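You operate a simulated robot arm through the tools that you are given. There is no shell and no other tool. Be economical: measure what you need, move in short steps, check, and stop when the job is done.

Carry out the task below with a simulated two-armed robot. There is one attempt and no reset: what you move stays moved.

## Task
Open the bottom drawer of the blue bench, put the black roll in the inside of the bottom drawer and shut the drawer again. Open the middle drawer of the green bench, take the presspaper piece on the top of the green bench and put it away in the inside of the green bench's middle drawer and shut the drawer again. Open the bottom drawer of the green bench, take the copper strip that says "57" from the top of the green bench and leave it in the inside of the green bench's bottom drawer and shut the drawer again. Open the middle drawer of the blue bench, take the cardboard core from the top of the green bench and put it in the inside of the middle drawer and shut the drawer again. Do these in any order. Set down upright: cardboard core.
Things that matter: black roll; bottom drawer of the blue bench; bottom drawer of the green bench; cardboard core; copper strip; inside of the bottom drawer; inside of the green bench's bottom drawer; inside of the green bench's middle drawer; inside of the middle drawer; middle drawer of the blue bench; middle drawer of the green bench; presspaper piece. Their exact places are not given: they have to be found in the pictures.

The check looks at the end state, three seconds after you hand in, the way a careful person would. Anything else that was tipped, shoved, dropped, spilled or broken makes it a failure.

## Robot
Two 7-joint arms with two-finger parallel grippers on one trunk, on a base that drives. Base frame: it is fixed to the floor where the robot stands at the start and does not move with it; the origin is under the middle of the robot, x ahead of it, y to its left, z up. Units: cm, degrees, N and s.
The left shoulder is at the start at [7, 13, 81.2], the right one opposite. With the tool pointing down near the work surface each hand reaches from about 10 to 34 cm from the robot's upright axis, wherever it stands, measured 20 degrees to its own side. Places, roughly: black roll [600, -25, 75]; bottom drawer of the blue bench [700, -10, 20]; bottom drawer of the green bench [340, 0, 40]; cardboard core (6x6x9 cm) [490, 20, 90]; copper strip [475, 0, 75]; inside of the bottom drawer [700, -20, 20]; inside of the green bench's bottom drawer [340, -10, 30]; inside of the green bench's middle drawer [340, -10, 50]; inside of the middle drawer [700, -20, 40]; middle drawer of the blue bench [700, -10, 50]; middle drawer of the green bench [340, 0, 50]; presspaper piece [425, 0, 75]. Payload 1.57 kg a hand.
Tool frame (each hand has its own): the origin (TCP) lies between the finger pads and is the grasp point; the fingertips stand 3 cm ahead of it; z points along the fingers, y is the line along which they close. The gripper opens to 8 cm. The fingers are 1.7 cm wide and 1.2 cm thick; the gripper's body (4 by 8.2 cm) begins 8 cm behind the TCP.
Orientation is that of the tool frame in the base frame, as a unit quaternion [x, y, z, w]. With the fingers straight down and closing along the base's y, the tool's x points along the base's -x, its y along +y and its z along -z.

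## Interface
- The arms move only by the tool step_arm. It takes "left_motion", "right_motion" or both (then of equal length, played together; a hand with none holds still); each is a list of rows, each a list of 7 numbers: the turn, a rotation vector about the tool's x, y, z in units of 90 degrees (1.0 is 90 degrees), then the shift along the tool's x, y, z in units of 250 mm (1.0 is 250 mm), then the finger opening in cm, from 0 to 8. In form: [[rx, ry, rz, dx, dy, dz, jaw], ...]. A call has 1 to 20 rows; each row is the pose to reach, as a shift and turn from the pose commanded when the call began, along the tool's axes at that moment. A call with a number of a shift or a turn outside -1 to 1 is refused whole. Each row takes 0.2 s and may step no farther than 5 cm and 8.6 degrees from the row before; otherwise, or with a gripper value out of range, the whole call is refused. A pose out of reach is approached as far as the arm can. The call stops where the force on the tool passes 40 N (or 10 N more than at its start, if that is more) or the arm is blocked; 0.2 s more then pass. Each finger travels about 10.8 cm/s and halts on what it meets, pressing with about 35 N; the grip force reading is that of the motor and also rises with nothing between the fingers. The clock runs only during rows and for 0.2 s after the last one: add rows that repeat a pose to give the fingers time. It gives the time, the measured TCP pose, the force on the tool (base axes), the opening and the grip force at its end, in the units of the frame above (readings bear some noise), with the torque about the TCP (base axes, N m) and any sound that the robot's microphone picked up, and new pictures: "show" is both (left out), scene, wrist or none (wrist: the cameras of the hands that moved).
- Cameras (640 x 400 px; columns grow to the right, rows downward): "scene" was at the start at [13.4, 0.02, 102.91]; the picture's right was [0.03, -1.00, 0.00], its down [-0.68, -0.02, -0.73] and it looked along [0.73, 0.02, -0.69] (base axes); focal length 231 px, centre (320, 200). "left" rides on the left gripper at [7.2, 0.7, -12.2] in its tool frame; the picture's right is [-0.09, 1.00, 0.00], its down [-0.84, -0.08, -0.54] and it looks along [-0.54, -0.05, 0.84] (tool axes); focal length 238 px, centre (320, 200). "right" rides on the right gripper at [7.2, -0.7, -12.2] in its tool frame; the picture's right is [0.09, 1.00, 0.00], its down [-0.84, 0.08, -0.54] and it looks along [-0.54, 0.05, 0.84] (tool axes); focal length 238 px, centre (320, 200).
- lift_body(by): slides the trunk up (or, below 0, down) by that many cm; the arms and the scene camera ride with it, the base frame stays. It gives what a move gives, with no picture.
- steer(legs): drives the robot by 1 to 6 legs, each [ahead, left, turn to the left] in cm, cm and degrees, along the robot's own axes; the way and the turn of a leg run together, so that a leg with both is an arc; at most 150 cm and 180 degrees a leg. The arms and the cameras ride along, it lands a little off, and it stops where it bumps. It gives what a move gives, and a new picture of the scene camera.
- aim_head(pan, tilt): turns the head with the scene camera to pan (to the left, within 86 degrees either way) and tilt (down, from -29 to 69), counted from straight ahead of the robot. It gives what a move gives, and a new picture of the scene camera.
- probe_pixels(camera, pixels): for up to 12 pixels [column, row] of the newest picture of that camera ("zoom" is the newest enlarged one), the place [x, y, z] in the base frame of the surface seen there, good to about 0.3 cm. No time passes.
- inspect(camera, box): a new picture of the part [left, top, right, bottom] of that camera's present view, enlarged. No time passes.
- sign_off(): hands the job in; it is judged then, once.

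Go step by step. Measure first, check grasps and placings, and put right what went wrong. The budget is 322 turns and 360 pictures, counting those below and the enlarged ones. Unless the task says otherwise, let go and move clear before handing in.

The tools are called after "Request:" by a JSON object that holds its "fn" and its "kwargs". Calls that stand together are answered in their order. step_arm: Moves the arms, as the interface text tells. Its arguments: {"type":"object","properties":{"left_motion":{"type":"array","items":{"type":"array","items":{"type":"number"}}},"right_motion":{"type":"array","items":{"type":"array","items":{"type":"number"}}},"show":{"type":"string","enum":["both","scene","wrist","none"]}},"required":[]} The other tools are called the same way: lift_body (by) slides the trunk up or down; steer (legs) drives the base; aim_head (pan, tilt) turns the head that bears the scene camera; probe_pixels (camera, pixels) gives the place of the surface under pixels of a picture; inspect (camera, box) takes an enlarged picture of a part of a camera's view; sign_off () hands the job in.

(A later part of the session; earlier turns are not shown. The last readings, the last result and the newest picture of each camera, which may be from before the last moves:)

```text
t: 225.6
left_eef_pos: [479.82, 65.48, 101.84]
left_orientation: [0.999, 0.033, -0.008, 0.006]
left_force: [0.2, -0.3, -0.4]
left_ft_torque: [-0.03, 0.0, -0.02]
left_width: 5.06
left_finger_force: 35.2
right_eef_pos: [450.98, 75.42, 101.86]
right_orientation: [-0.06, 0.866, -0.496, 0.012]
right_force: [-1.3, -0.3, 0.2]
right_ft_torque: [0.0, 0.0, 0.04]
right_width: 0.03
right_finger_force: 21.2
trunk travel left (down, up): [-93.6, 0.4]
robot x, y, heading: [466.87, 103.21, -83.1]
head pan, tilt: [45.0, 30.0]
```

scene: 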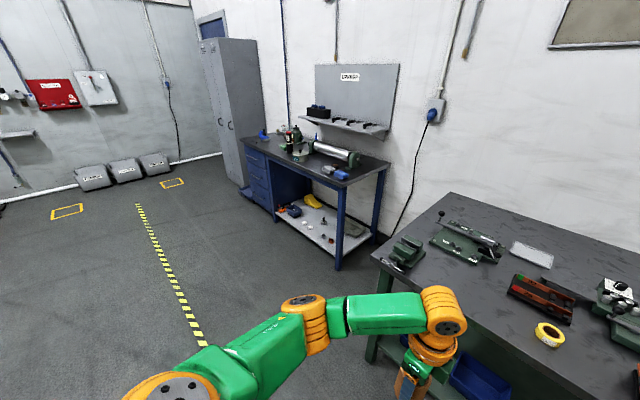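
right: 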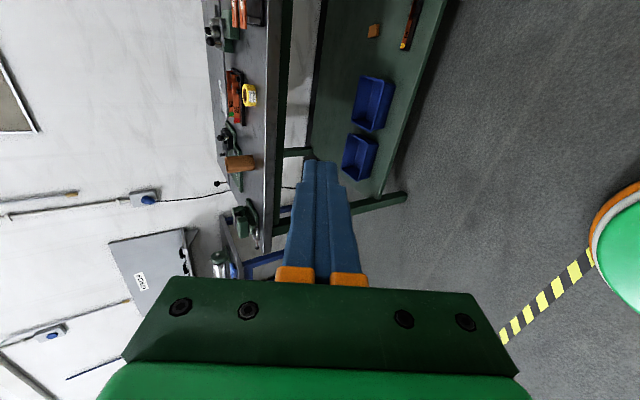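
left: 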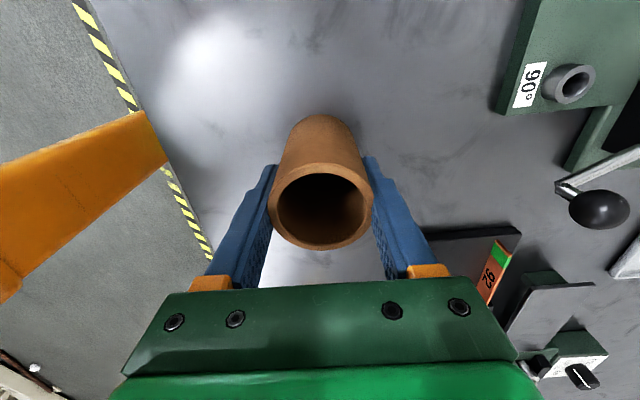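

The blue bench stands beyond, drawers at its far end. Strafe there and look.

Request:
{"fn": "steer", "kwargs": {"legs": [[0, 140, 0]]}}

Request:
{"fn": "aim_head", "kwargs": {"pan": 10, "tilt": 35}}

```text
t: 232.6
left_eef_pos: [619.1, 82.12, 101.97]
left_orientation: [0.999, 0.035, -0.007, 0.006]
left_force: [-0.3, -0.2, -0.1]
left_ft_torque: [0.0, -0.04, 0.0]
left_width: 5.07
left_finger_force: 35.6
right_eef_pos: [590.19, 92.1, 101.72]
right_orientation: [-0.061, 0.866, -0.495, 0.012]
right_force: [0.0, -0.3, 0.0]
right_ft_torque: [-0.04, -0.01, -0.03]
right_width: 0.0
right_finger_force: 20.9
trunk travel left (down, up): [-93.6, 0.4]
robot x, y, heading: [606.14, 119.89, -83.2]
head pan, tilt: [45.0, 30.0]
```

scene: 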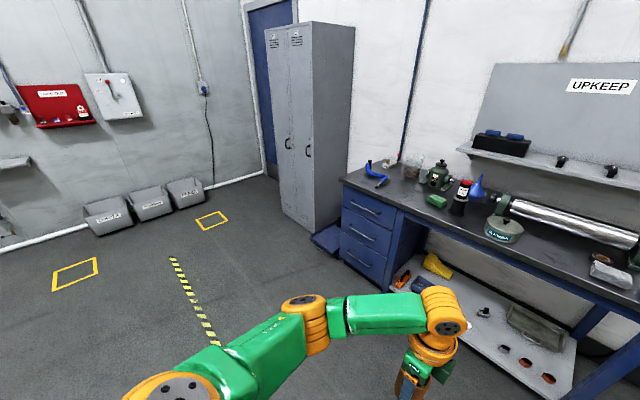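

```text
t: 233.6
left_eef_pos: [619.18, 82.1, 101.85]
left_orientation: [0.999, 0.034, -0.008, 0.006]
left_force: [-0.6, 0.3, -0.7]
left_ft_torque: [-0.01, -0.02, -0.04]
left_width: 5.06
left_finger_force: 35.1
right_eef_pos: [590.35, 92.01, 101.87]
right_orientation: [-0.06, 0.866, -0.496, 0.014]
right_force: [1.3, 0.2, 0.1]
right_ft_torque: [0.02, -0.01, -0.02]
right_width: 0.0
right_finger_force: 21.0
trunk travel left (down, up): [-93.6, 0.4]
robot x, y, heading: [606.21, 119.87, -83.0]
head pan, tilt: [10.0, 35.0]
```

scene: 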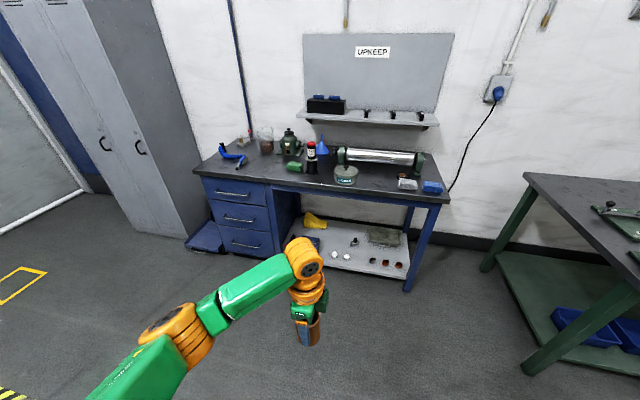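

Zoom on the blue bench to find the black roll, and measure.

Request:
{"fn": "inspect", "kwargs": {"camera": "scene", "box": [190, 110, 450, 270]}}

Request:
{"fn": "probe_pixels", "kwargs": {"camera": "scene", "pixels": [[216, 191], [249, 195], [225, 216], [253, 222], [231, 240], [259, 246], [195, 175], [445, 203], [205, 185], [268, 195], [280, 160], [400, 290]]}}

```text
2.46 times, centred on (320, 190) of scene
```

zoom: 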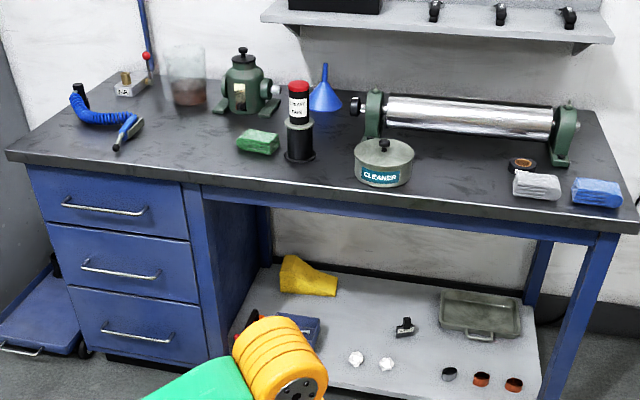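

```text
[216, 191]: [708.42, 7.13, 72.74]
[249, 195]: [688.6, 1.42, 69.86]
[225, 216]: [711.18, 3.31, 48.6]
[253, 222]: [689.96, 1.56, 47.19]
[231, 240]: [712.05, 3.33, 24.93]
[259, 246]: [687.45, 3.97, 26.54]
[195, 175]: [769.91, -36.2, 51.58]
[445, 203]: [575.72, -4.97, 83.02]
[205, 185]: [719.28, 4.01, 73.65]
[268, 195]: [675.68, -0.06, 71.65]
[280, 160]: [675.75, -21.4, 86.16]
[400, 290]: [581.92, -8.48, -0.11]
```

A black tape roll lies near zoom (522,165), scene ≈(402,176). Zoom there.

Request:
{"fn": "inspect", "kwargs": {"camera": "scene", "box": [370, 155, 450, 205]}}

Request:
{"fn": "probe_pixels", "kwargs": {"camera": "zoom", "pixels": [[260, 160], [225, 165], [295, 160], [260, 150], [260, 185], [290, 230], [150, 100], [480, 240]]}}

Request:
{"fn": "inspect", "kwargs": {"camera": "scene", "box": [320, 220, 420, 280]}}

```text
8.00 times, centred on (410, 180) of scene
```

zoom: 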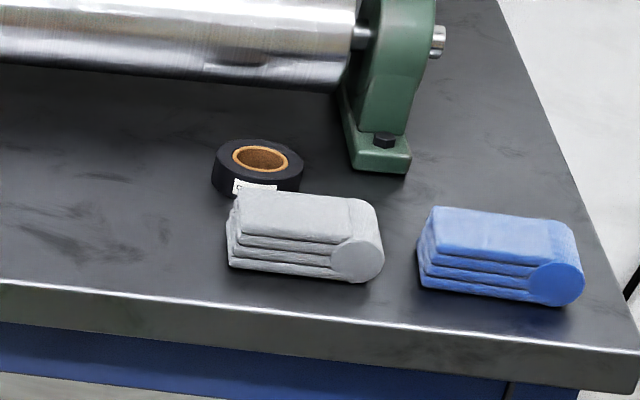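

```text
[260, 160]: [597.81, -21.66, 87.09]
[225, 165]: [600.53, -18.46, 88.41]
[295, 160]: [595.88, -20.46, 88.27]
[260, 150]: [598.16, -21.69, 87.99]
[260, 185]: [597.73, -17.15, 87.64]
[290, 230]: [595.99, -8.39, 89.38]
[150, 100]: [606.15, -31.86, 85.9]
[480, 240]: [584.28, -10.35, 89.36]
```

```text
6.40 times, centred on (370, 250) of scene
```

zoom: 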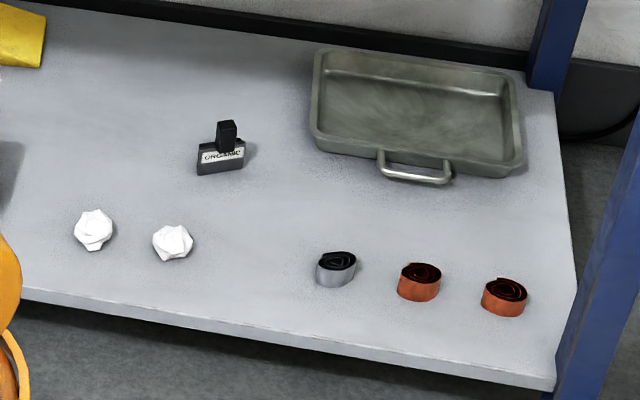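

The black roll is at (598,-20), top 88.4. First open the blue bench's middle drawer. I drive in front of the drawers and turn square to the bench.

Request:
{"fn": "steer", "kwargs": {"legs": [[0, 94, 0], [15, 0, -3.5]]}}

Request:
{"fn": "step_arm", "kwargs": {"left_motion": [[0, 0, 0, 0.03, -0.15, 0, 4], [0, 0, 0, 0.06, -0.3, 0, 4], [0, 0, 0, 0.1, -0.45, 0, 4], [0, 0, 0, 0.14, -0.6, 0, 4], [0, 0, 0, 0.18, -0.7, 0, 4], [0, 0, 0, 0.18, -0.7, 0, 4]], "show": "none"}}

Request:
{"fn": "lift_body", "kwargs": {"by": -40}}

Request:
{"fn": "aim_head", "kwargs": {"pan": 0, "tilt": 40}}

```text
t: 239.6
left_eef_pos: [713.35, 77.2, 102.12]
left_orientation: [1.0, -0.002, -0.007, 0.007]
left_force: [0.4, 1.1, -0.4]
left_ft_torque: [-0.03, -0.03, 0.01]
left_width: 5.04
left_finger_force: 35.0
right_eef_pos: [685.43, 89.1, 101.87]
right_orientation: [-0.03, 0.868, -0.496, -0.004]
right_force: [0.2, 0.1, 0.1]
right_ft_torque: [-0.02, 0.0, 0.01]
right_width: 0.0
right_finger_force: 21.1
trunk travel left (down, up): [-93.6, 0.4]
robot x, y, heading: [703.0, 115.32, -87.4]
head pan, tilt: [10.0, 35.0]
```

scene: 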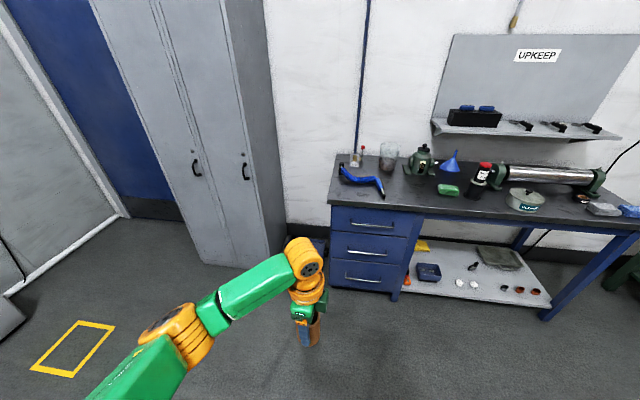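

```text
t: 241.0
left_eef_pos: [717.83, 93.7, 101.32]
left_orientation: [1.0, -0.002, -0.008, 0.005]
left_force: [1.0, -0.2, 0.2]
left_ft_torque: [-0.02, 0.0, 0.01]
left_width: 5.04
left_finger_force: 34.8
left hand out of reach, approached as far as the arm can: row 5, 6
right_eef_pos: [685.29, 88.72, 101.69]
right_orientation: [-0.029, 0.868, -0.495, -0.005]
right_force: [0.5, -1.1, 0.1]
right_ft_torque: [0.0, 0.02, 0.03]
right_width: 0.02
right_finger_force: 22.0
trunk travel left (down, up): [-93.6, 0.4]
robot x, y, heading: [703.33, 115.07, -87.2]
head pan, tilt: [10.0, 35.0]
```

```text
t: 244.8
left_eef_pos: [717.81, 93.64, 61.36]
left_orientation: [1.0, -0.003, -0.008, 0.006]
left_force: [0.3, 0.0, -1.1]
left_ft_torque: [-0.03, 0.02, 0.03]
left_width: 5.04
left_finger_force: 35.0
right_eef_pos: [685.3, 88.95, 61.87]
right_orientation: [-0.029, 0.868, -0.496, -0.006]
right_force: [0.5, -0.6, 0.5]
right_ft_torque: [0.0, -0.01, -0.02]
right_width: 0.0
right_finger_force: 21.8
trunk travel left (down, up): [-53.6, 40.4]
robot x, y, heading: [703.26, 115.52, -87.4]
head pan, tilt: [10.0, 35.0]
```

```text
t: 245.6
left_eef_pos: [717.76, 93.61, 61.32]
left_orientation: [1.0, -0.002, -0.008, 0.005]
left_force: [-0.2, 0.2, -0.8]
left_ft_torque: [0.0, 0.02, 0.0]
left_width: 5.05
left_finger_force: 34.7
right_eef_pos: [685.26, 88.76, 61.74]
right_orientation: [-0.029, 0.868, -0.495, -0.006]
right_force: [0.4, 0.3, -0.4]
right_ft_torque: [-0.03, 0.01, -0.01]
right_width: 0.02
right_finger_force: 21.6
trunk travel left (down, up): [-53.6, 40.4]
robot x, y, heading: [703.09, 115.4, -87.3]
head pan, tilt: [0.0, 40.0]
```

scene: 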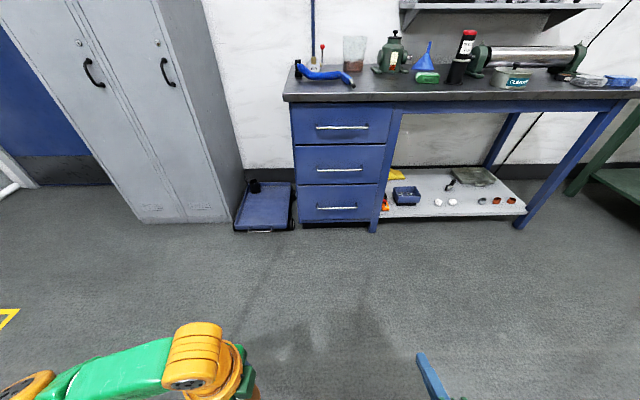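

Request:
{"fn": "inspect", "kwargs": {"camera": "scene", "box": [280, 90, 400, 230]}}

Request:
{"fn": "probe_pixels", "kwargs": {"camera": "scene", "pixels": [[318, 128], [366, 127], [320, 170], [360, 169], [319, 208], [356, 208], [300, 165], [380, 160], [290, 98], [400, 100], [340, 155]]}}

```text
2.86 times, centred on (340, 160) of scene
```

zoom: 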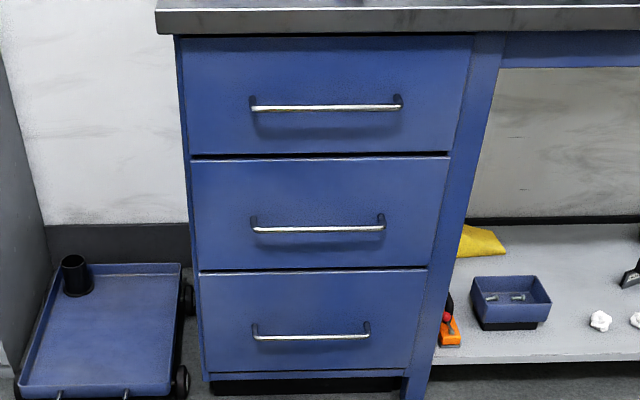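

```text
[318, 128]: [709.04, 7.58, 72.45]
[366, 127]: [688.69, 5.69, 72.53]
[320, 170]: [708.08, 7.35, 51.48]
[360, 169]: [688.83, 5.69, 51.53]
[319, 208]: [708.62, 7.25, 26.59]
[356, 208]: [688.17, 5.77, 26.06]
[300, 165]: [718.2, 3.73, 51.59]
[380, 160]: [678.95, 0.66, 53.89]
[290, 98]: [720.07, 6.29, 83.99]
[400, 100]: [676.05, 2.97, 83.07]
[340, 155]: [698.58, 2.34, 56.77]
```

Middle handle: x 688–708, y≈6.5, z=51.5. Lower, extend the right hand, and drive up to it.

Request:
{"fn": "lift_body", "kwargs": {"by": -9.2}}

Request:
{"fn": "step_arm", "kwargs": {"right_motion": [[0, 0, 0, -0.06, -0.06, 0.1, 2], [0, 0, 0, -0.12, -0.12, 0.2, 4], [0, 0, 0, -0.18, -0.18, 0.3, 4], [0, 0, 0, -0.24, -0.24, 0.4, 4], [0, 0, 0, -0.295, -0.302, 0.488, 4], [0, 0, 0, -0.295, -0.302, 0.488, 4]], "show": "none"}}

Request:
{"fn": "steer", "kwargs": {"legs": [[55, 1, 1.8]]}}

Request:
{"fn": "inspect", "kwargs": {"camera": "right", "box": [0, 0, 640, 400]}}

```text
t: 246.8
left_eef_pos: [717.76, 93.55, 52.22]
left_orientation: [1.0, -0.003, -0.009, 0.005]
left_force: [-0.1, 0.5, -0.5]
left_ft_torque: [-0.03, 0.03, -0.02]
left_width: 5.03
left_finger_force: 35.1
right_eef_pos: [685.34, 88.85, 52.6]
right_orientation: [-0.029, 0.868, -0.496, -0.005]
right_force: [0.6, -0.2, -0.3]
right_ft_torque: [0.0, -0.01, -0.02]
right_width: 0.0
right_finger_force: 21.2
trunk travel left (down, up): [-44.4, 49.6]
robot x, y, heading: [703.02, 115.28, -87.4]
head pan, tilt: [0.0, 40.0]
```

```text
t: 248.2
left_eef_pos: [717.8, 93.66, 52.15]
left_orientation: [1.0, -0.002, -0.009, 0.005]
left_force: [-0.7, 0.2, -1.2]
left_ft_torque: [0.02, 0.03, 0.01]
left_width: 5.09
left_finger_force: 34.7
right_eef_pos: [693.33, 75.02, 52.64]
right_orientation: [-0.029, 0.868, -0.495, -0.005]
right_force: [-0.9, -0.6, 0.3]
right_ft_torque: [0.03, -0.03, -0.02]
right_width: 4.02
right_finger_force: 0.1
trunk travel left (down, up): [-44.4, 49.6]
robot x, y, heading: [703.04, 115.5, -87.1]
head pan, tilt: [0.0, 40.0]
```

```text
t: 251.3
left_eef_pos: [723.37, 41.1, 52.17]
left_orientation: [1.0, 0.021, -0.007, 0.005]
left_force: [-0.2, -0.8, -1.1]
left_ft_torque: [-0.01, -0.02, 0.02]
left_width: 5.02
left_finger_force: 34.6
right_eef_pos: [699.82, 21.53, 52.62]
right_orientation: [-0.049, 0.867, -0.495, 0.007]
right_force: [0.1, 0.5, 0.4]
right_ft_torque: [0.04, 0.04, -0.04]
right_width: 4.01
right_finger_force: 0.0
trunk travel left (down, up): [-44.4, 49.6]
robot x, y, heading: [707.82, 62.06, -84.5]
head pan, tilt: [0.0, 40.0]
```

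scene: 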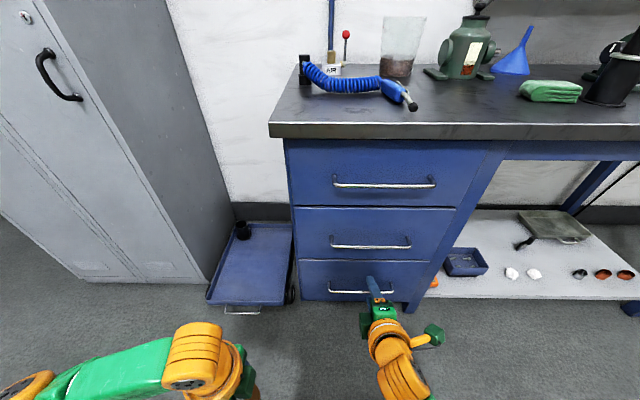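

```text
1.00 times, centred on (320, 200) of right (not enlarged: the box is as wide or as high as the picture)
```

zoom: 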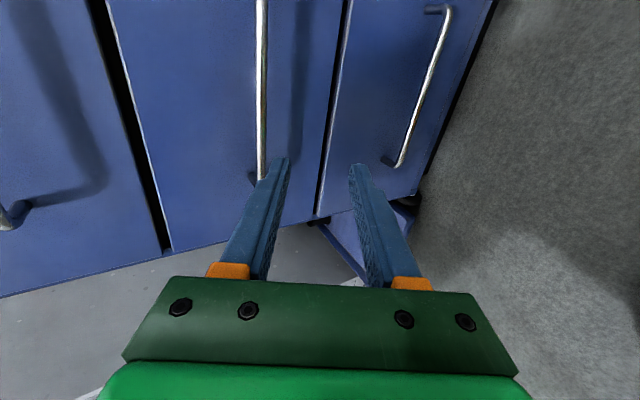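

Request:
{"fn": "probe_pixels", "kwargs": {"camera": "zoom", "pixels": [[262, 30], [262, 70], [261, 110], [261, 150], [230, 110], [285, 200]]}}

```text
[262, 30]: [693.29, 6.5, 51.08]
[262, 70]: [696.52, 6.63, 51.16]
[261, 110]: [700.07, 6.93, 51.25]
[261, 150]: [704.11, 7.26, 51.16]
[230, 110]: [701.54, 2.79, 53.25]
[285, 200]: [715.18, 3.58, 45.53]
```

Bar at (700,6.9,51.2). Drive 10 cm closer, then fine approach.

Request:
{"fn": "steer", "kwargs": {"legs": [[9, 0, 0]]}}

```text
t: 252.4
left_eef_pos: [724.25, 32.42, 52.06]
left_orientation: [1.0, 0.02, -0.009, 0.005]
left_force: [0.0, -1.1, -1.4]
left_ft_torque: [0.0, -0.03, 0.02]
left_width: 5.03
left_finger_force: 35.3
right_eef_pos: [700.5, 12.82, 52.56]
right_orientation: [-0.048, 0.868, -0.495, 0.005]
right_force: [-0.2, -0.3, -1.2]
right_ft_torque: [0.01, 0.03, -0.04]
right_width: 4.0
right_finger_force: 0.0
trunk travel left (down, up): [-44.4, 49.6]
robot x, y, heading: [708.74, 53.44, -84.8]
head pan, tilt: [0.0, 40.0]
```

scene: 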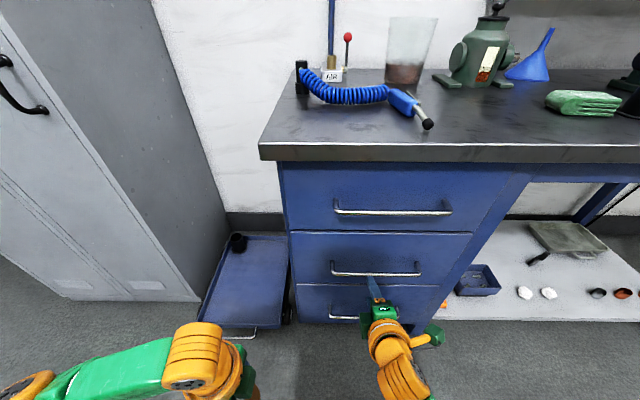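

Request:
{"fn": "step_arm", "kwargs": {"right_motion": [[0, 0, 0, 0.01, -0.035, 0.07, 3.6], [0, 0, 0, 0.02, -0.06, 0.14, 3.6], [0, 0, 0, 0.02, -0.075, 0.21, 3.6], [0, 0, 0, 0.02, -0.075, 0.21, 3.6], [0, 0, 0, 0.02, -0.075, 0.21, 2], [0, 0, 0, 0.02, -0.075, 0.21, 0.2], [0, 0, 0, 0.02, -0.075, 0.21, 0.2]], "show": "wrist"}}

```text
t: 254.0
left_eef_pos: [724.08, 32.47, 52.26]
left_orientation: [1.0, 0.021, -0.007, 0.005]
left_force: [0.3, -0.3, -0.7]
left_ft_torque: [-0.03, 0.0, 0.01]
left_width: 5.04
left_finger_force: 34.7
right_eef_pos: [700.56, 7.18, 51.37]
right_orientation: [-0.048, 0.868, -0.495, 0.005]
right_force: [1.9, 5.6, -6.0]
right_ft_torque: [0.09, -0.28, -0.51]
right_width: 1.2
right_finger_force: 29.5
trunk travel left (down, up): [-44.4, 49.6]
robot x, y, heading: [708.46, 53.48, -84.7]
head pan, tilt: [0.0, 40.0]
```

right: 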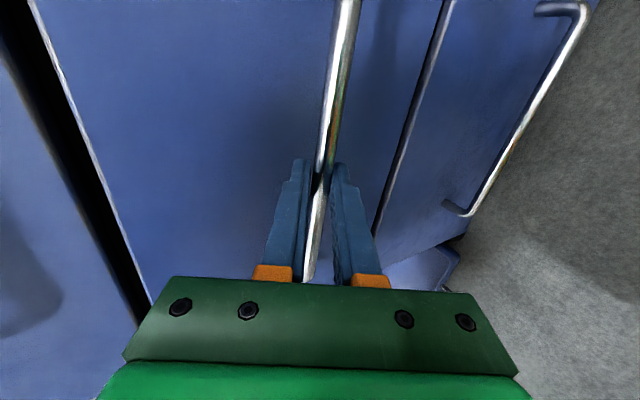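

Gripped. Pull back 26 cm.

Request:
{"fn": "steer", "kwargs": {"legs": [[-13, 0.2, 0], [-13, 0.2, 0]]}}

```text
t: 256.2
left_eef_pos: [722.2, 58.05, 52.14]
left_orientation: [1.0, 0.019, -0.008, 0.004]
left_force: [0.4, 0.6, -0.3]
left_ft_torque: [0.0, 0.03, 0.0]
left_width: 5.01
left_finger_force: 34.7
right_eef_pos: [698.44, 32.71, 51.5]
right_orientation: [-0.048, 0.868, -0.495, 0.005]
right_force: [2.3, -1.0, -7.9]
right_ft_torque: [0.08, -0.51, -0.13]
right_width: 1.26
right_finger_force: 29.8
trunk travel left (down, up): [-44.4, 49.6]
robot x, y, heading: [706.87, 78.64, -85.1]
head pan, tilt: [0.0, 40.0]
```

scene: 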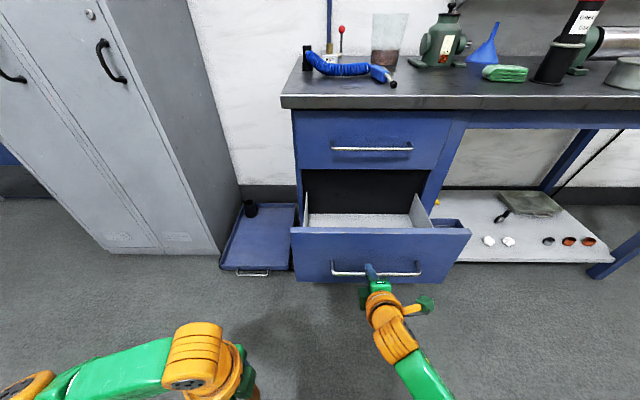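

Open. Release, retract the right hand to the side, and measure.

Request:
{"fn": "step_arm", "kwargs": {"right_motion": [[0, 0, 0, 0, 0, 0, 2.5], [0, 0, 0, 0, 0, 0, 4], [0, 0, 0, 0, 0, -0.1, 4], [0, 0, 0, 0, 0, -0.25, 4], [0, 0, 0, 0.1, 0.05, -0.36, 3], [0, 0, 0, 0.2, 0.12, -0.47, 2], [0, 0, 0, 0.3, 0.2, -0.57, 0], [0, 0, 0, 0.38, 0.25, -0.66, 0], [0, 0, 0, 0.38, 0.25, -0.66, 0]], "show": "scene"}}

Request:
{"fn": "probe_pixels", "kwargs": {"camera": "scene", "pixels": [[340, 218], [390, 218], [365, 216], [300, 230], [460, 230], [380, 230], [308, 200], [410, 200], [335, 225]]}}

Request:
{"fn": "inspect", "kwargs": {"camera": "scene", "box": [280, 160, 480, 290]}}

```text
t: 258.2
left_eef_pos: [722.28, 57.94, 52.11]
left_orientation: [1.0, 0.019, -0.007, 0.005]
left_force: [0.5, 0.0, -1.5]
left_ft_torque: [-0.01, 0.0, 0.02]
left_width: 5.04
left_finger_force: 35.1
right_eef_pos: [687.4, 48.52, 53.34]
right_orientation: [-0.048, 0.867, -0.496, 0.005]
right_force: [0.5, -0.1, -0.6]
right_ft_torque: [-0.01, 0.03, 0.01]
right_width: 0.01
right_finger_force: 20.8
right hand out of reach, approached as far as the arm can: row 7, 8, 9
trunk travel left (down, up): [-44.4, 49.6]
robot x, y, heading: [706.58, 79.37, -85.0]
head pan, tilt: [0.0, 40.0]
```

scene: 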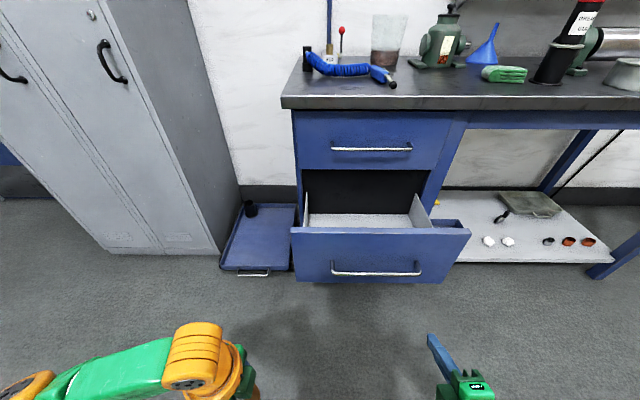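

```text
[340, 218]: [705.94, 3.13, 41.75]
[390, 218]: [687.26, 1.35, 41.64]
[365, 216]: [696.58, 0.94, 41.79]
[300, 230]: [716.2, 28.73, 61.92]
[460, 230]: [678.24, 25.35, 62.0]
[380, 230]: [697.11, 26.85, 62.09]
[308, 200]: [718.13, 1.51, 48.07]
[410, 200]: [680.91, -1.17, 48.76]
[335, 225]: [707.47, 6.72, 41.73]
```

```text
3.08 times, centred on (380, 225) of scene
```

zoom: 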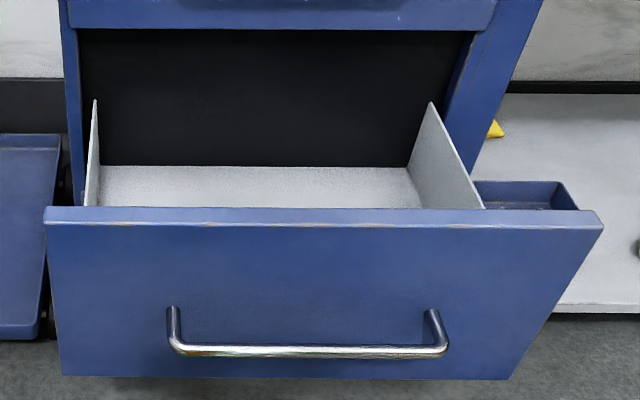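

Drawer floor z=41.7, front rim 62, inner panel at y≈25. Raise, extend the left hand, and drive so the core is above the drawer's middle.

Request:
{"fn": "lift_body", "kwargs": {"by": 19}}

Request:
{"fn": "step_arm", "kwargs": {"left_motion": [[0, 0, 0, 0, 0.12, 0, 4], [0, 0, 0, 0.01, 0.24, 0, 4], [0, 0, 0, 0.02, 0.36, 0, 4], [0, 0, 0, 0.02, 0.48, 0, 4], [0, 0, 0, 0.02, 0.48, 0, 4]], "show": "none"}}

Request:
{"fn": "steer", "kwargs": {"legs": [[0, -27, 0], [21, 0, 0]]}}

Request:
{"fn": "inspect", "kwargs": {"camera": "left", "box": [0, 0, 640, 400]}}

```text
t: 260.2
left_eef_pos: [722.18, 58.17, 71.14]
left_orientation: [1.0, 0.019, -0.008, 0.005]
left_force: [-0.3, 0.4, -0.2]
left_ft_torque: [0.02, -0.01, -0.01]
left_width: 5.06
left_finger_force: 35.0
right_eef_pos: [687.38, 48.57, 72.19]
right_orientation: [-0.048, 0.867, -0.496, 0.005]
right_force: [0.1, -0.8, 0.5]
right_ft_torque: [0.0, 0.04, 0.01]
right_width: 0.0
right_finger_force: 21.2
trunk travel left (down, up): [-63.4, 30.6]
robot x, y, heading: [706.53, 78.89, -84.9]
head pan, tilt: [0.0, 40.0]
```

```text
t: 261.4
left_eef_pos: [723.43, 45.97, 71.19]
left_orientation: [1.0, 0.019, -0.008, 0.006]
left_force: [0.3, 0.1, -0.2]
left_ft_torque: [-0.02, -0.01, 0.0]
left_width: 5.06
left_finger_force: 35.2
right_eef_pos: [687.37, 48.66, 72.24]
right_orientation: [-0.047, 0.867, -0.495, 0.004]
right_force: [-0.2, 0.0, 0.7]
right_ft_torque: [0.02, -0.02, -0.04]
right_width: 0.01
right_finger_force: 20.8
trunk travel left (down, up): [-63.4, 30.6]
robot x, y, heading: [706.72, 79.32, -84.8]
head pan, tilt: [0.0, 40.0]
```

```text
t: 264.6
left_eef_pos: [699.07, 22.78, 71.21]
left_orientation: [1.0, 0.021, -0.007, 0.006]
left_force: [1.0, 0.3, -0.5]
left_ft_torque: [0.01, 0.01, 0.0]
left_width: 5.03
left_finger_force: 35.4
right_eef_pos: [663.03, 25.14, 72.31]
right_orientation: [-0.049, 0.867, -0.495, 0.005]
right_force: [0.2, 0.0, 0.0]
right_ft_torque: [0.01, -0.02, 0.01]
right_width: 0.0
right_finger_force: 21.0
trunk travel left (down, up): [-63.4, 30.6]
robot x, y, heading: [682.67, 55.92, -84.9]
head pan, tilt: [0.0, 40.0]
```

scene: 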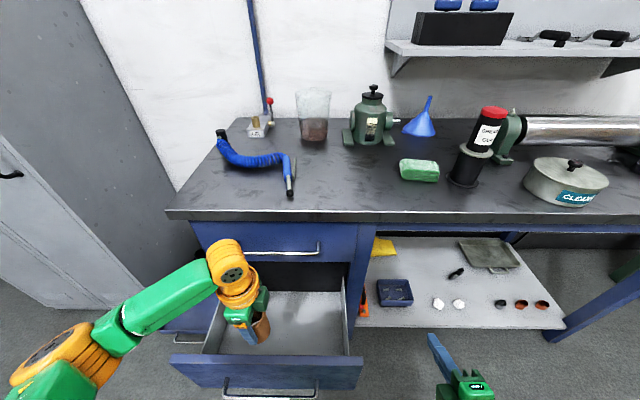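

```text
1.00 times, centred on (320, 200) of left (not enlarged: the box is as wide or as high as the picture)
```

zoom: 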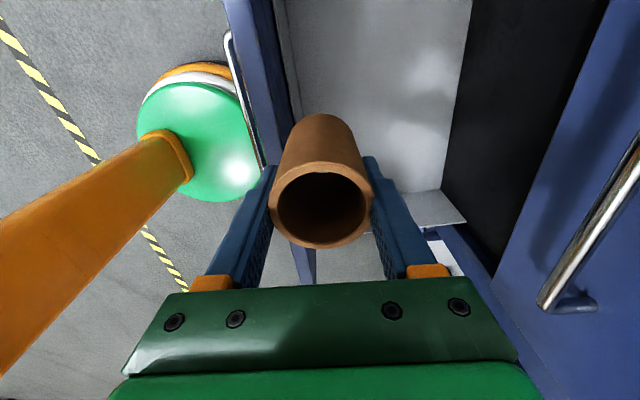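

The drawer is empty. Drive 7 cm more and lower.

Request:
{"fn": "steer", "kwargs": {"legs": [[7.5, 0, 0]]}}

Request:
{"fn": "lift_body", "kwargs": {"by": -18}}

Request:
{"fn": "inspect", "kwargs": {"camera": "left", "box": [0, 0, 640, 400]}}

```text
t: 265.6
left_eef_pos: [699.76, 15.5, 71.19]
left_orientation: [1.0, 0.02, -0.007, 0.005]
left_force: [-1.1, -0.4, 0.1]
left_ft_torque: [-0.02, 0.0, -0.03]
left_width: 5.05
left_finger_force: 34.9
right_eef_pos: [663.86, 17.92, 72.29]
right_orientation: [-0.049, 0.867, -0.496, 0.006]
right_force: [-0.2, 0.0, 0.5]
right_ft_torque: [-0.02, 0.01, -0.01]
right_width: 0.0
right_finger_force: 21.5
trunk travel left (down, up): [-63.4, 30.6]
robot x, y, heading: [683.28, 48.8, -84.6]
head pan, tilt: [0.0, 40.0]
```

scene: 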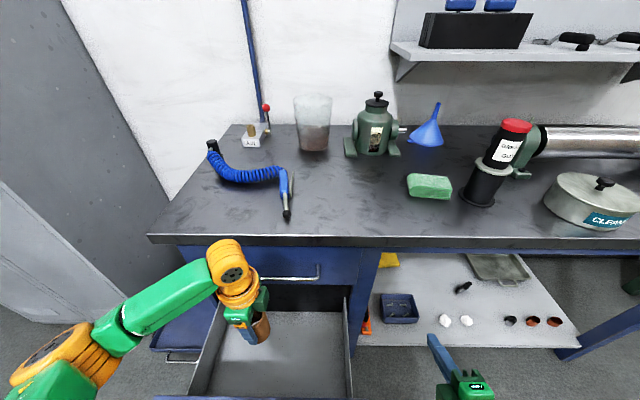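

```text
t: 267.6
left_eef_pos: [699.86, 15.57, 53.27]
left_orientation: [1.0, 0.02, -0.008, 0.005]
left_force: [0.8, 0.5, 0.2]
left_ft_torque: [0.01, 0.0, -0.03]
left_width: 5.04
left_finger_force: 35.4
right_eef_pos: [663.79, 17.96, 54.31]
right_orientation: [-0.049, 0.867, -0.496, 0.006]
right_force: [0.4, 0.3, -0.5]
right_ft_torque: [-0.01, 0.02, 0.01]
right_width: 0.04
right_finger_force: 21.3
trunk travel left (down, up): [-45.4, 48.6]
robot x, y, heading: [682.66, 48.42, -84.5]
head pan, tilt: [0.0, 40.0]
```

```text
1.00 times, centred on (320, 200) of left (not enlarged: the box is as wide or as high as the picture)
```

zoom: 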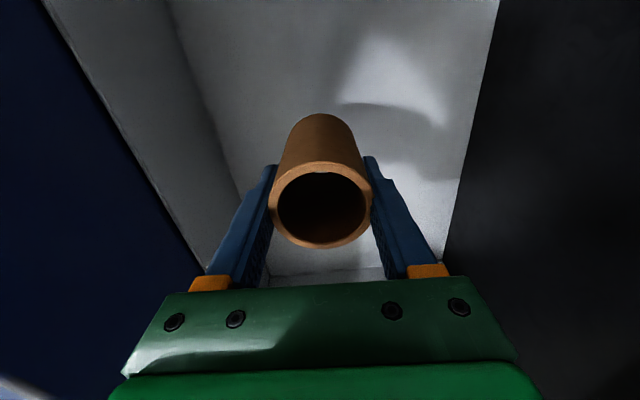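

Lower 5.3 more, feeling for contact.

Request:
{"fn": "lift_body", "kwargs": {"by": -5.2}}

Request:
{"fn": "lift_body", "kwargs": {"by": -0.4}}

```text
t: 268.5
left_eef_pos: [700.16, 16.5, 49.39]
left_orientation: [0.999, 0.028, 0.002, 0.018]
left_force: [-0.7, 0.8, -0.7]
left_ft_torque: [-0.02, 0.03, 0.01]
left_width: 5.06
left_finger_force: 35.1
right_eef_pos: [663.82, 18.77, 49.59]
right_orientation: [-0.05, 0.863, -0.503, 0.015]
right_force: [-0.6, 0.1, 0.2]
right_ft_torque: [0.0, 0.0, -0.01]
right_width: 0.02
right_finger_force: 20.8
trunk travel left (down, up): [-40.2, 53.8]
robot x, y, heading: [683.29, 48.53, -84.1]
head pan, tilt: [0.0, 40.0]
```

```text
t: 269.1
left_eef_pos: [700.63, 17.71, 49.14]
left_orientation: [0.999, 0.047, 0.008, 0.02]
left_force: [-0.8, -0.1, -0.1]
left_ft_torque: [0.02, -0.03, 0.01]
left_width: 5.04
left_finger_force: 35.1
right_eef_pos: [664.36, 18.6, 49.04]
right_orientation: [-0.064, 0.861, -0.504, 0.028]
right_force: [0.1, 0.5, 0.3]
right_ft_torque: [0.02, 0.0, 0.0]
right_width: 0.01
right_finger_force: 21.4
trunk travel left (down, up): [-39.8, 54.2]
robot x, y, heading: [683.06, 49.19, -81.9]
head pan, tilt: [0.0, 40.0]
```

The base is being tilted (heading jumped, no tool force): some body part is resting on the drawer's edge. Raise back at once.

Request:
{"fn": "lift_body", "kwargs": {"by": 6}}

Request:
{"fn": "aim_head", "kwargs": {"pan": 20, "tilt": 60}}

```text
t: 270.1
left_eef_pos: [699.77, 15.46, 53.63]
left_orientation: [1.0, 0.019, -0.008, 0.005]
left_force: [-0.3, 0.5, -0.2]
left_ft_torque: [-0.02, 0.01, 0.0]
left_width: 5.05
left_finger_force: 35.2
right_eef_pos: [663.79, 17.84, 54.75]
right_orientation: [-0.048, 0.867, -0.496, 0.005]
right_force: [0.2, -0.5, 0.5]
right_ft_torque: [0.03, 0.0, -0.04]
right_width: 0.0
right_finger_force: 21.6
trunk travel left (down, up): [-45.8, 48.2]
robot x, y, heading: [683.37, 48.5, -84.7]
head pan, tilt: [0.0, 40.0]
```

```text
t: 270.9
left_eef_pos: [699.85, 15.53, 53.58]
left_orientation: [1.0, 0.021, -0.007, 0.006]
left_force: [-0.3, 0.5, -1.4]
left_ft_torque: [-0.01, -0.01, 0.0]
left_width: 5.07
left_finger_force: 35.2
right_eef_pos: [663.8, 17.9, 54.67]
right_orientation: [-0.048, 0.867, -0.496, 0.006]
right_force: [0.3, -0.4, -0.5]
right_ft_torque: [0.02, -0.01, -0.03]
right_width: 0.02
right_finger_force: 21.1
trunk travel left (down, up): [-45.8, 48.2]
robot x, y, heading: [683.01, 48.56, -84.7]
head pan, tilt: [20.0, 60.0]
```

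scene: 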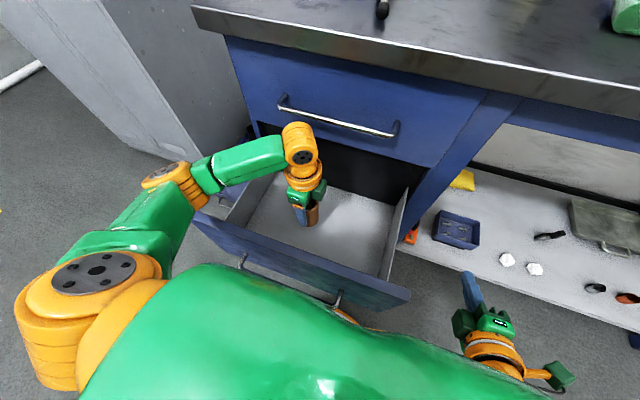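

Pose restored. The forearm passes low over the front rim; so I raise the trunk and lower with the arm instead, making the forearm slope down.

Request:
{"fn": "lift_body", "kwargs": {"by": 9}}

Request:
{"fn": "step_arm", "kwargs": {"left_motion": [[0, 0, 0, 0, 0, 0.1, 4], [0, 0, 0, 0, 0, 0.2, 4], [0, 0, 0, 0, 0, 0.3, 4], [0, 0, 0, 0, 0, 0.4, 4], [0, 0, 0, 0, 0, 0.45, 4], [0, 0, 0, 0, 0, 0.45, 4]]}}

```text
t: 272.1
left_eef_pos: [699.85, 15.62, 62.51]
left_orientation: [1.0, 0.021, -0.007, 0.005]
left_force: [0.9, -0.5, -0.4]
left_ft_torque: [0.03, 0.01, 0.05]
left_width: 5.01
left_finger_force: 35.1
right_eef_pos: [663.92, 17.89, 63.69]
right_orientation: [-0.049, 0.867, -0.496, 0.006]
right_force: [-0.2, -0.1, 0.1]
right_ft_torque: [-0.03, 0.0, 0.02]
right_width: 0.02
right_finger_force: 20.9
trunk travel left (down, up): [-54.8, 39.2]
robot x, y, heading: [683.27, 48.54, -84.9]
head pan, tilt: [20.0, 60.0]
```

```text
t: 273.6
left_eef_pos: [699.71, 15.5, 51.38]
left_orientation: [1.0, 0.019, -0.007, 0.005]
left_force: [0.4, -0.7, -0.9]
left_ft_torque: [0.01, 0.01, 0.02]
left_width: 5.03
left_finger_force: 34.9
right_eef_pos: [663.92, 17.91, 63.69]
right_orientation: [-0.049, 0.867, -0.496, 0.005]
right_force: [0.4, 0.4, 0.0]
right_ft_torque: [-0.01, 0.05, 0.02]
right_width: 0.0
right_finger_force: 21.4
trunk travel left (down, up): [-54.8, 39.2]
robot x, y, heading: [682.86, 48.09, -84.8]
head pan, tilt: [20.0, 60.0]
```

scene: 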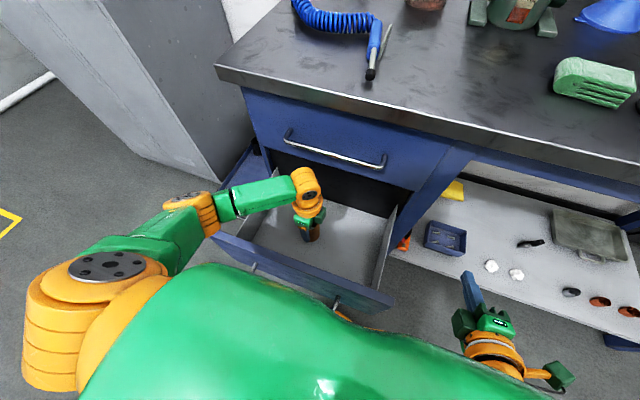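
left: 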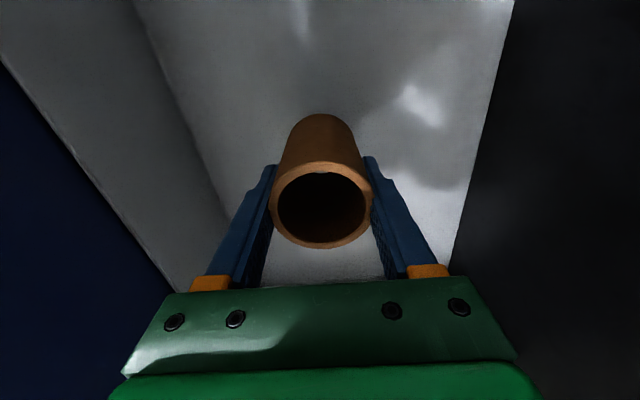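

Request:
{"fn": "probe_pixels", "kwargs": {"camera": "scene", "pixels": [[190, 200], [240, 195], [270, 190], [215, 240], [300, 180], [345, 315], [260, 265]]}}

```text
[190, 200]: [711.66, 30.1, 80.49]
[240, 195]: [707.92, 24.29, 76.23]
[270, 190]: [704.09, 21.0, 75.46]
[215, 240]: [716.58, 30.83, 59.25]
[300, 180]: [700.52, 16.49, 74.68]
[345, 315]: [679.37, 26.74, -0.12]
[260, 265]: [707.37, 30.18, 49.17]
```

The forearm is now well above the rim. Lower another 3.7 cm by arm.

Request:
{"fn": "step_arm", "kwargs": {"left_motion": [[0, 0, 0, 0, 0, 0.05, 4], [0, 0, 0, 0, 0, 0.1, 4], [0, 0, 0, 0, 0, 0.13, 4], [0, 0, 0, 0, 0, 0.145, 4], [0, 0, 0, 0, 0, 0.15, 4]], "show": "wrist"}}

```text
t: 274.8
left_eef_pos: [699.74, 15.43, 47.67]
left_orientation: [1.0, 0.021, -0.007, 0.006]
left_force: [2.1, 0.7, 5.6]
left_ft_torque: [0.21, -0.11, -0.02]
left_width: 5.03
left_finger_force: 34.7
right_eef_pos: [663.79, 18.06, 63.77]
right_orientation: [-0.049, 0.867, -0.496, 0.006]
right_force: [0.2, -0.3, 1.1]
right_ft_torque: [0.0, 0.01, -0.01]
right_width: 0.0
right_finger_force: 21.4
trunk travel left (down, up): [-54.8, 39.2]
robot x, y, heading: [682.81, 48.49, -85.2]
head pan, tilt: [20.0, 60.0]
```

left: 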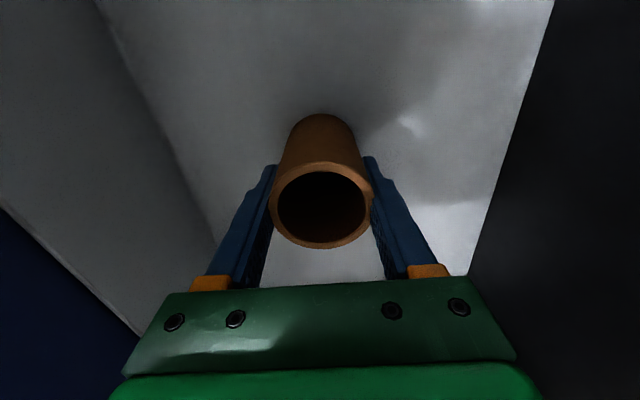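

Touching the floor (5.6 N). Open and rise straight up.

Request:
{"fn": "step_arm", "kwargs": {"left_motion": [[0, 0, 0, 0, 0, 0, 5.6], [0, 0, 0, 0, 0, 0, 6.5], [0, 0, 0, 0, 0, 0, 7.4], [0, 0, 0, 0, 0, 0, 7.6], [0, 0, 0, 0, 0, -0.06, 7.6], [0, 0, 0, 0, 0, -0.16, 7.6], [0, 0, 0, 0, 0, -0.28, 7.6], [0, 0, 0, 0, 0, -0.4, 7.6], [0, 0, 0, 0, 0, -0.5, 7.6], [0, 0, 0, 0, 0, -0.5, 7.6]], "show": "wrist"}}

Request:
{"fn": "lift_body", "kwargs": {"by": 8}}

```text
t: 276.9
left_eef_pos: [700.04, 15.59, 60.25]
left_orientation: [1.0, 0.02, -0.008, 0.005]
left_force: [0.5, 0.0, 0.1]
left_ft_torque: [-0.03, 0.02, 0.0]
left_width: 7.62
left_finger_force: 0.0
right_eef_pos: [663.86, 18.0, 63.7]
right_orientation: [-0.049, 0.867, -0.495, 0.006]
right_force: [-0.5, -0.3, 0.5]
right_ft_torque: [-0.05, -0.01, -0.01]
right_width: 0.0
right_finger_force: 21.2
trunk travel left (down, up): [-54.8, 39.2]
robot x, y, heading: [683.26, 48.98, -84.9]
head pan, tilt: [20.0, 60.0]
```

left: 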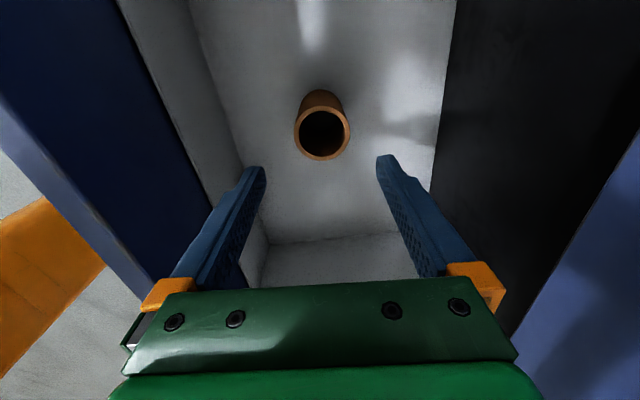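

```text
t: 278.1
left_eef_pos: [699.99, 15.75, 68.21]
left_orientation: [1.0, 0.021, -0.007, 0.005]
left_force: [-0.5, 0.0, 0.6]
left_ft_torque: [0.02, 0.02, 0.04]
left_width: 7.58
left_finger_force: 0.1
right_eef_pos: [663.8, 17.85, 71.8]
right_orientation: [-0.049, 0.867, -0.495, 0.006]
right_force: [-0.6, -0.1, -0.1]
right_ft_torque: [-0.02, 0.01, 0.01]
right_width: 0.0
right_finger_force: 21.2
trunk travel left (down, up): [-62.8, 31.2]
robot x, y, heading: [682.74, 49.15, -84.6]
head pan, tilt: [20.0, 60.0]
```

The core stands upright. Back away, retract left, extend right, and lower for a gentle push.

Request:
{"fn": "steer", "kwargs": {"legs": [[-36, 0, 0]]}}

Request:
{"fn": "step_arm", "kwargs": {"left_motion": [[0, 0, 0, 0.02, -0.12, 0, 5], [0, 0, 0, 0.04, -0.24, 0, 4], [0, 0, 0, 0.06, -0.36, 0, 4], [0, 0, 0, 0.08, -0.48, 0, 4], [0, 0, 0, 0.1, -0.56, 0, 4], [0, 0, 0, 0.1, -0.56, 0, 4]], "right_motion": [[0, 0, 0, -0.06, -0.06, 0.1, 0], [0, 0, 0, -0.12, -0.12, 0.2, 0], [0, 0, 0, -0.18, -0.18, 0.3, 0], [0, 0, 0, -0.24, -0.24, 0.4, 0], [0, 0, 0, -0.295, -0.302, 0.488, 0], [0, 0, 0, -0.295, -0.302, 0.488, 0]], "show": "none"}}

Request:
{"fn": "lift_body", "kwargs": {"by": -14.3}}

Request:
{"fn": "aim_head", "kwargs": {"pan": 0, "tilt": 42}}

```text
t: 280.5
left_eef_pos: [696.64, 51.85, 68.2]
left_orientation: [1.0, 0.023, -0.008, 0.006]
left_force: [-0.5, 0.4, 0.0]
left_ft_torque: [0.01, 0.0, 0.01]
left_width: 7.61
left_finger_force: 0.2
right_eef_pos: [660.59, 54.3, 71.71]
right_orientation: [-0.05, 0.867, -0.495, 0.006]
right_force: [-1.1, -0.8, 1.0]
right_ft_torque: [-0.03, -0.03, -0.02]
right_width: 0.0
right_finger_force: 21.1
trunk travel left (down, up): [-62.8, 31.2]
robot x, y, heading: [679.61, 85.13, -84.4]
head pan, tilt: [20.0, 60.0]
```

scene: 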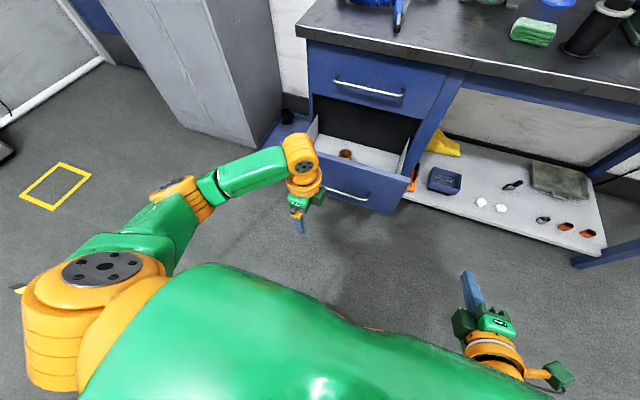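

```text
t: 281.9
left_eef_pos: [698.55, 65.47, 67.65]
left_orientation: [1.0, 0.021, -0.007, 0.005]
left_force: [0.2, 0.3, 0.2]
left_ft_torque: [0.02, 0.0, -0.06]
left_width: 4.0
left_finger_force: 0.0
left hand out of reach, approached as far as the arm can: row 5, 6
right_eef_pos: [669.24, 40.36, 71.44]
right_orientation: [-0.049, 0.867, -0.496, 0.007]
right_force: [0.5, -0.6, -0.2]
right_ft_torque: [-0.01, 0.01, 0.01]
right_width: 0.0
right_finger_force: 21.3
trunk travel left (down, up): [-62.8, 31.2]
robot x, y, heading: [679.71, 84.95, -84.4]
head pan, tilt: [20.0, 60.0]
```

```text
t: 283.6
left_eef_pos: [698.58, 65.45, 53.33]
left_orientation: [1.0, 0.022, -0.007, 0.005]
left_force: [-0.8, 0.9, -1.4]
left_ft_torque: [0.0, -0.01, 0.02]
left_width: 3.97
left_finger_force: 0.1
right_eef_pos: [669.25, 40.37, 57.18]
right_orientation: [-0.049, 0.867, -0.495, 0.006]
right_force: [-0.3, -0.3, 0.0]
right_ft_torque: [0.02, -0.02, -0.04]
right_width: 0.0
right_finger_force: 21.5
trunk travel left (down, up): [-48.5, 45.5]
robot x, y, heading: [679.86, 84.62, -84.6]
head pan, tilt: [20.0, 60.0]
```

```text
t: 284.4
left_eef_pos: [698.53, 65.44, 53.16]
left_orientation: [1.0, 0.022, -0.008, 0.004]
left_force: [0.2, 0.0, 0.1]
left_ft_torque: [0.03, 0.01, -0.02]
left_width: 3.97
left_finger_force: 0.1
right_eef_pos: [669.29, 40.4, 57.07]
right_orientation: [-0.05, 0.867, -0.496, 0.006]
right_force: [-0.5, -0.2, 0.8]
right_ft_torque: [-0.01, 0.0, -0.02]
right_width: 0.0
right_finger_force: 21.3
trunk travel left (down, up): [-48.5, 45.5]
robot x, y, heading: [679.77, 84.7, -84.6]
head pan, tilt: [0.0, 42.0]
```

scene: 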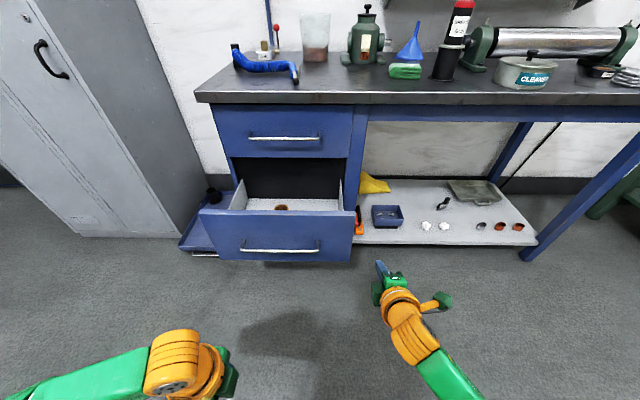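

Strafe left 28.5 to line up, then approach to just short of the panel.

Request:
{"fn": "steer", "kwargs": {"legs": [[0, 28.5, 0], [9, 0, 0]]}}

Request:
{"fn": "inspect", "kwargs": {"camera": "right", "box": [0, 0, 640, 400]}}

Request:
{"fn": "probe_pixels", "kwargs": {"camera": "zoom", "pixels": [[320, 130], [300, 100], [345, 100], [265, 130]]}}

```text
t: 287.1
left_eef_pos: [727.63, 59.19, 53.33]
left_orientation: [1.0, 0.022, -0.008, 0.005]
left_force: [-0.2, -0.7, -0.1]
left_ft_torque: [0.02, 0.02, 0.02]
left_width: 4.0
left_finger_force: 0.1
right_eef_pos: [698.31, 34.19, 57.0]
right_orientation: [-0.05, 0.867, -0.496, 0.007]
right_force: [-0.3, -0.1, -0.1]
right_ft_torque: [-0.02, -0.04, 0.02]
right_width: 0.01
right_finger_force: 21.3
trunk travel left (down, up): [-48.5, 45.5]
robot x, y, heading: [709.35, 78.44, -84.7]
head pan, tilt: [0.0, 42.0]
```

scene: 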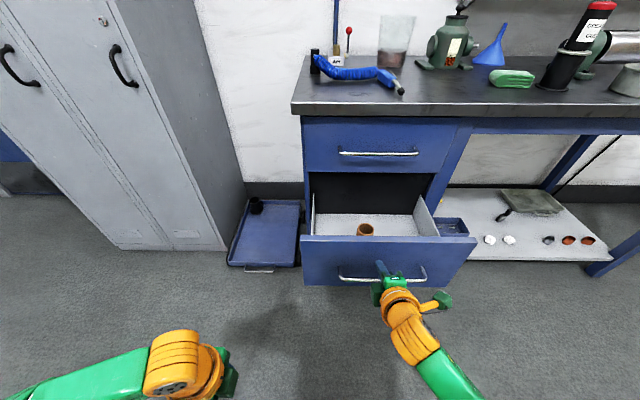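

```text
1.00 times, centred on (320, 200) of right (not enlarged: the box is as wide or as high as the picture)
```

zoom: 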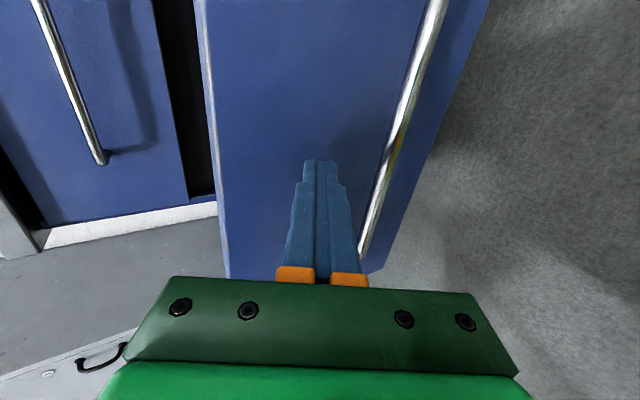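

```text
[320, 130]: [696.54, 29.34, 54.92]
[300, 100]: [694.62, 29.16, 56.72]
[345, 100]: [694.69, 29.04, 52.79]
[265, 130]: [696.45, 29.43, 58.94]
```

Tip is 2 cm from the panel. Make gentle contact with the arm, then push with the base in short legs.

Request:
{"fn": "step_arm", "kwargs": {"right_motion": [[0, 0, 0, 0, -0.01, 0.017, 0], [0, 0, 0, 0, -0.02, 0.035, 0], [0, 0, 0, 0, -0.03, 0.052, 0], [0, 0, 0, 0, -0.04, 0.069, 0], [0, 0, 0, 0, -0.05, 0.086, 0], [0, 0, 0, 0, -0.06, 0.103, 0]], "show": "none"}}

Request:
{"fn": "steer", "kwargs": {"legs": [[7, 0, 0], [7, 0, 0], [5, 0, 0]]}}

```text
t: 288.4
left_eef_pos: [727.63, 59.26, 53.29]
left_orientation: [1.0, 0.022, -0.007, 0.005]
left_force: [-1.1, 0.4, 0.1]
left_ft_torque: [-0.02, 0.0, 0.0]
left_width: 4.0
left_finger_force: 0.1
right_eef_pos: [698.53, 31.11, 57.1]
right_orientation: [-0.05, 0.867, -0.495, 0.006]
right_force: [-0.7, 0.7, 1.2]
right_ft_torque: [0.03, 0.02, -0.03]
right_width: 0.02
right_finger_force: 20.9
trunk travel left (down, up): [-48.5, 45.5]
robot x, y, heading: [708.59, 78.58, -84.6]
head pan, tilt: [0.0, 42.0]
```

```text
t: 290.6
left_eef_pos: [729.28, 40.56, 53.33]
left_orientation: [1.0, 0.022, -0.007, 0.003]
left_force: [1.0, -0.5, -0.1]
left_ft_torque: [-0.01, 0.04, -0.02]
left_width: 4.02
left_finger_force: 0.0
right_eef_pos: [700.31, 12.46, 57.06]
right_orientation: [-0.05, 0.867, -0.495, 0.007]
right_force: [0.0, 0.2, 1.1]
right_ft_torque: [-0.02, 0.0, -0.03]
right_width: 0.01
right_finger_force: 21.9
trunk travel left (down, up): [-48.5, 45.5]
robot x, y, heading: [710.37, 59.87, -84.6]
head pan, tilt: [0.0, 42.0]
```

scene: 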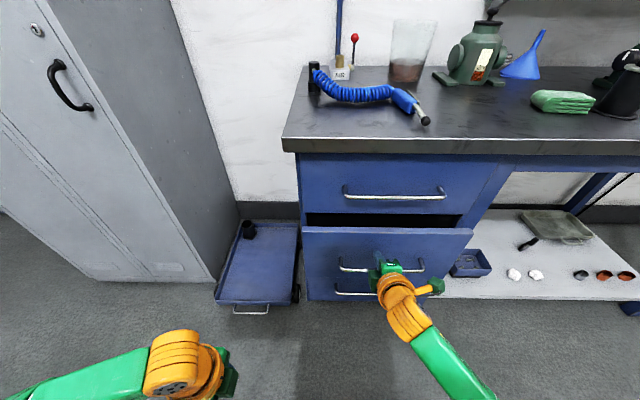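

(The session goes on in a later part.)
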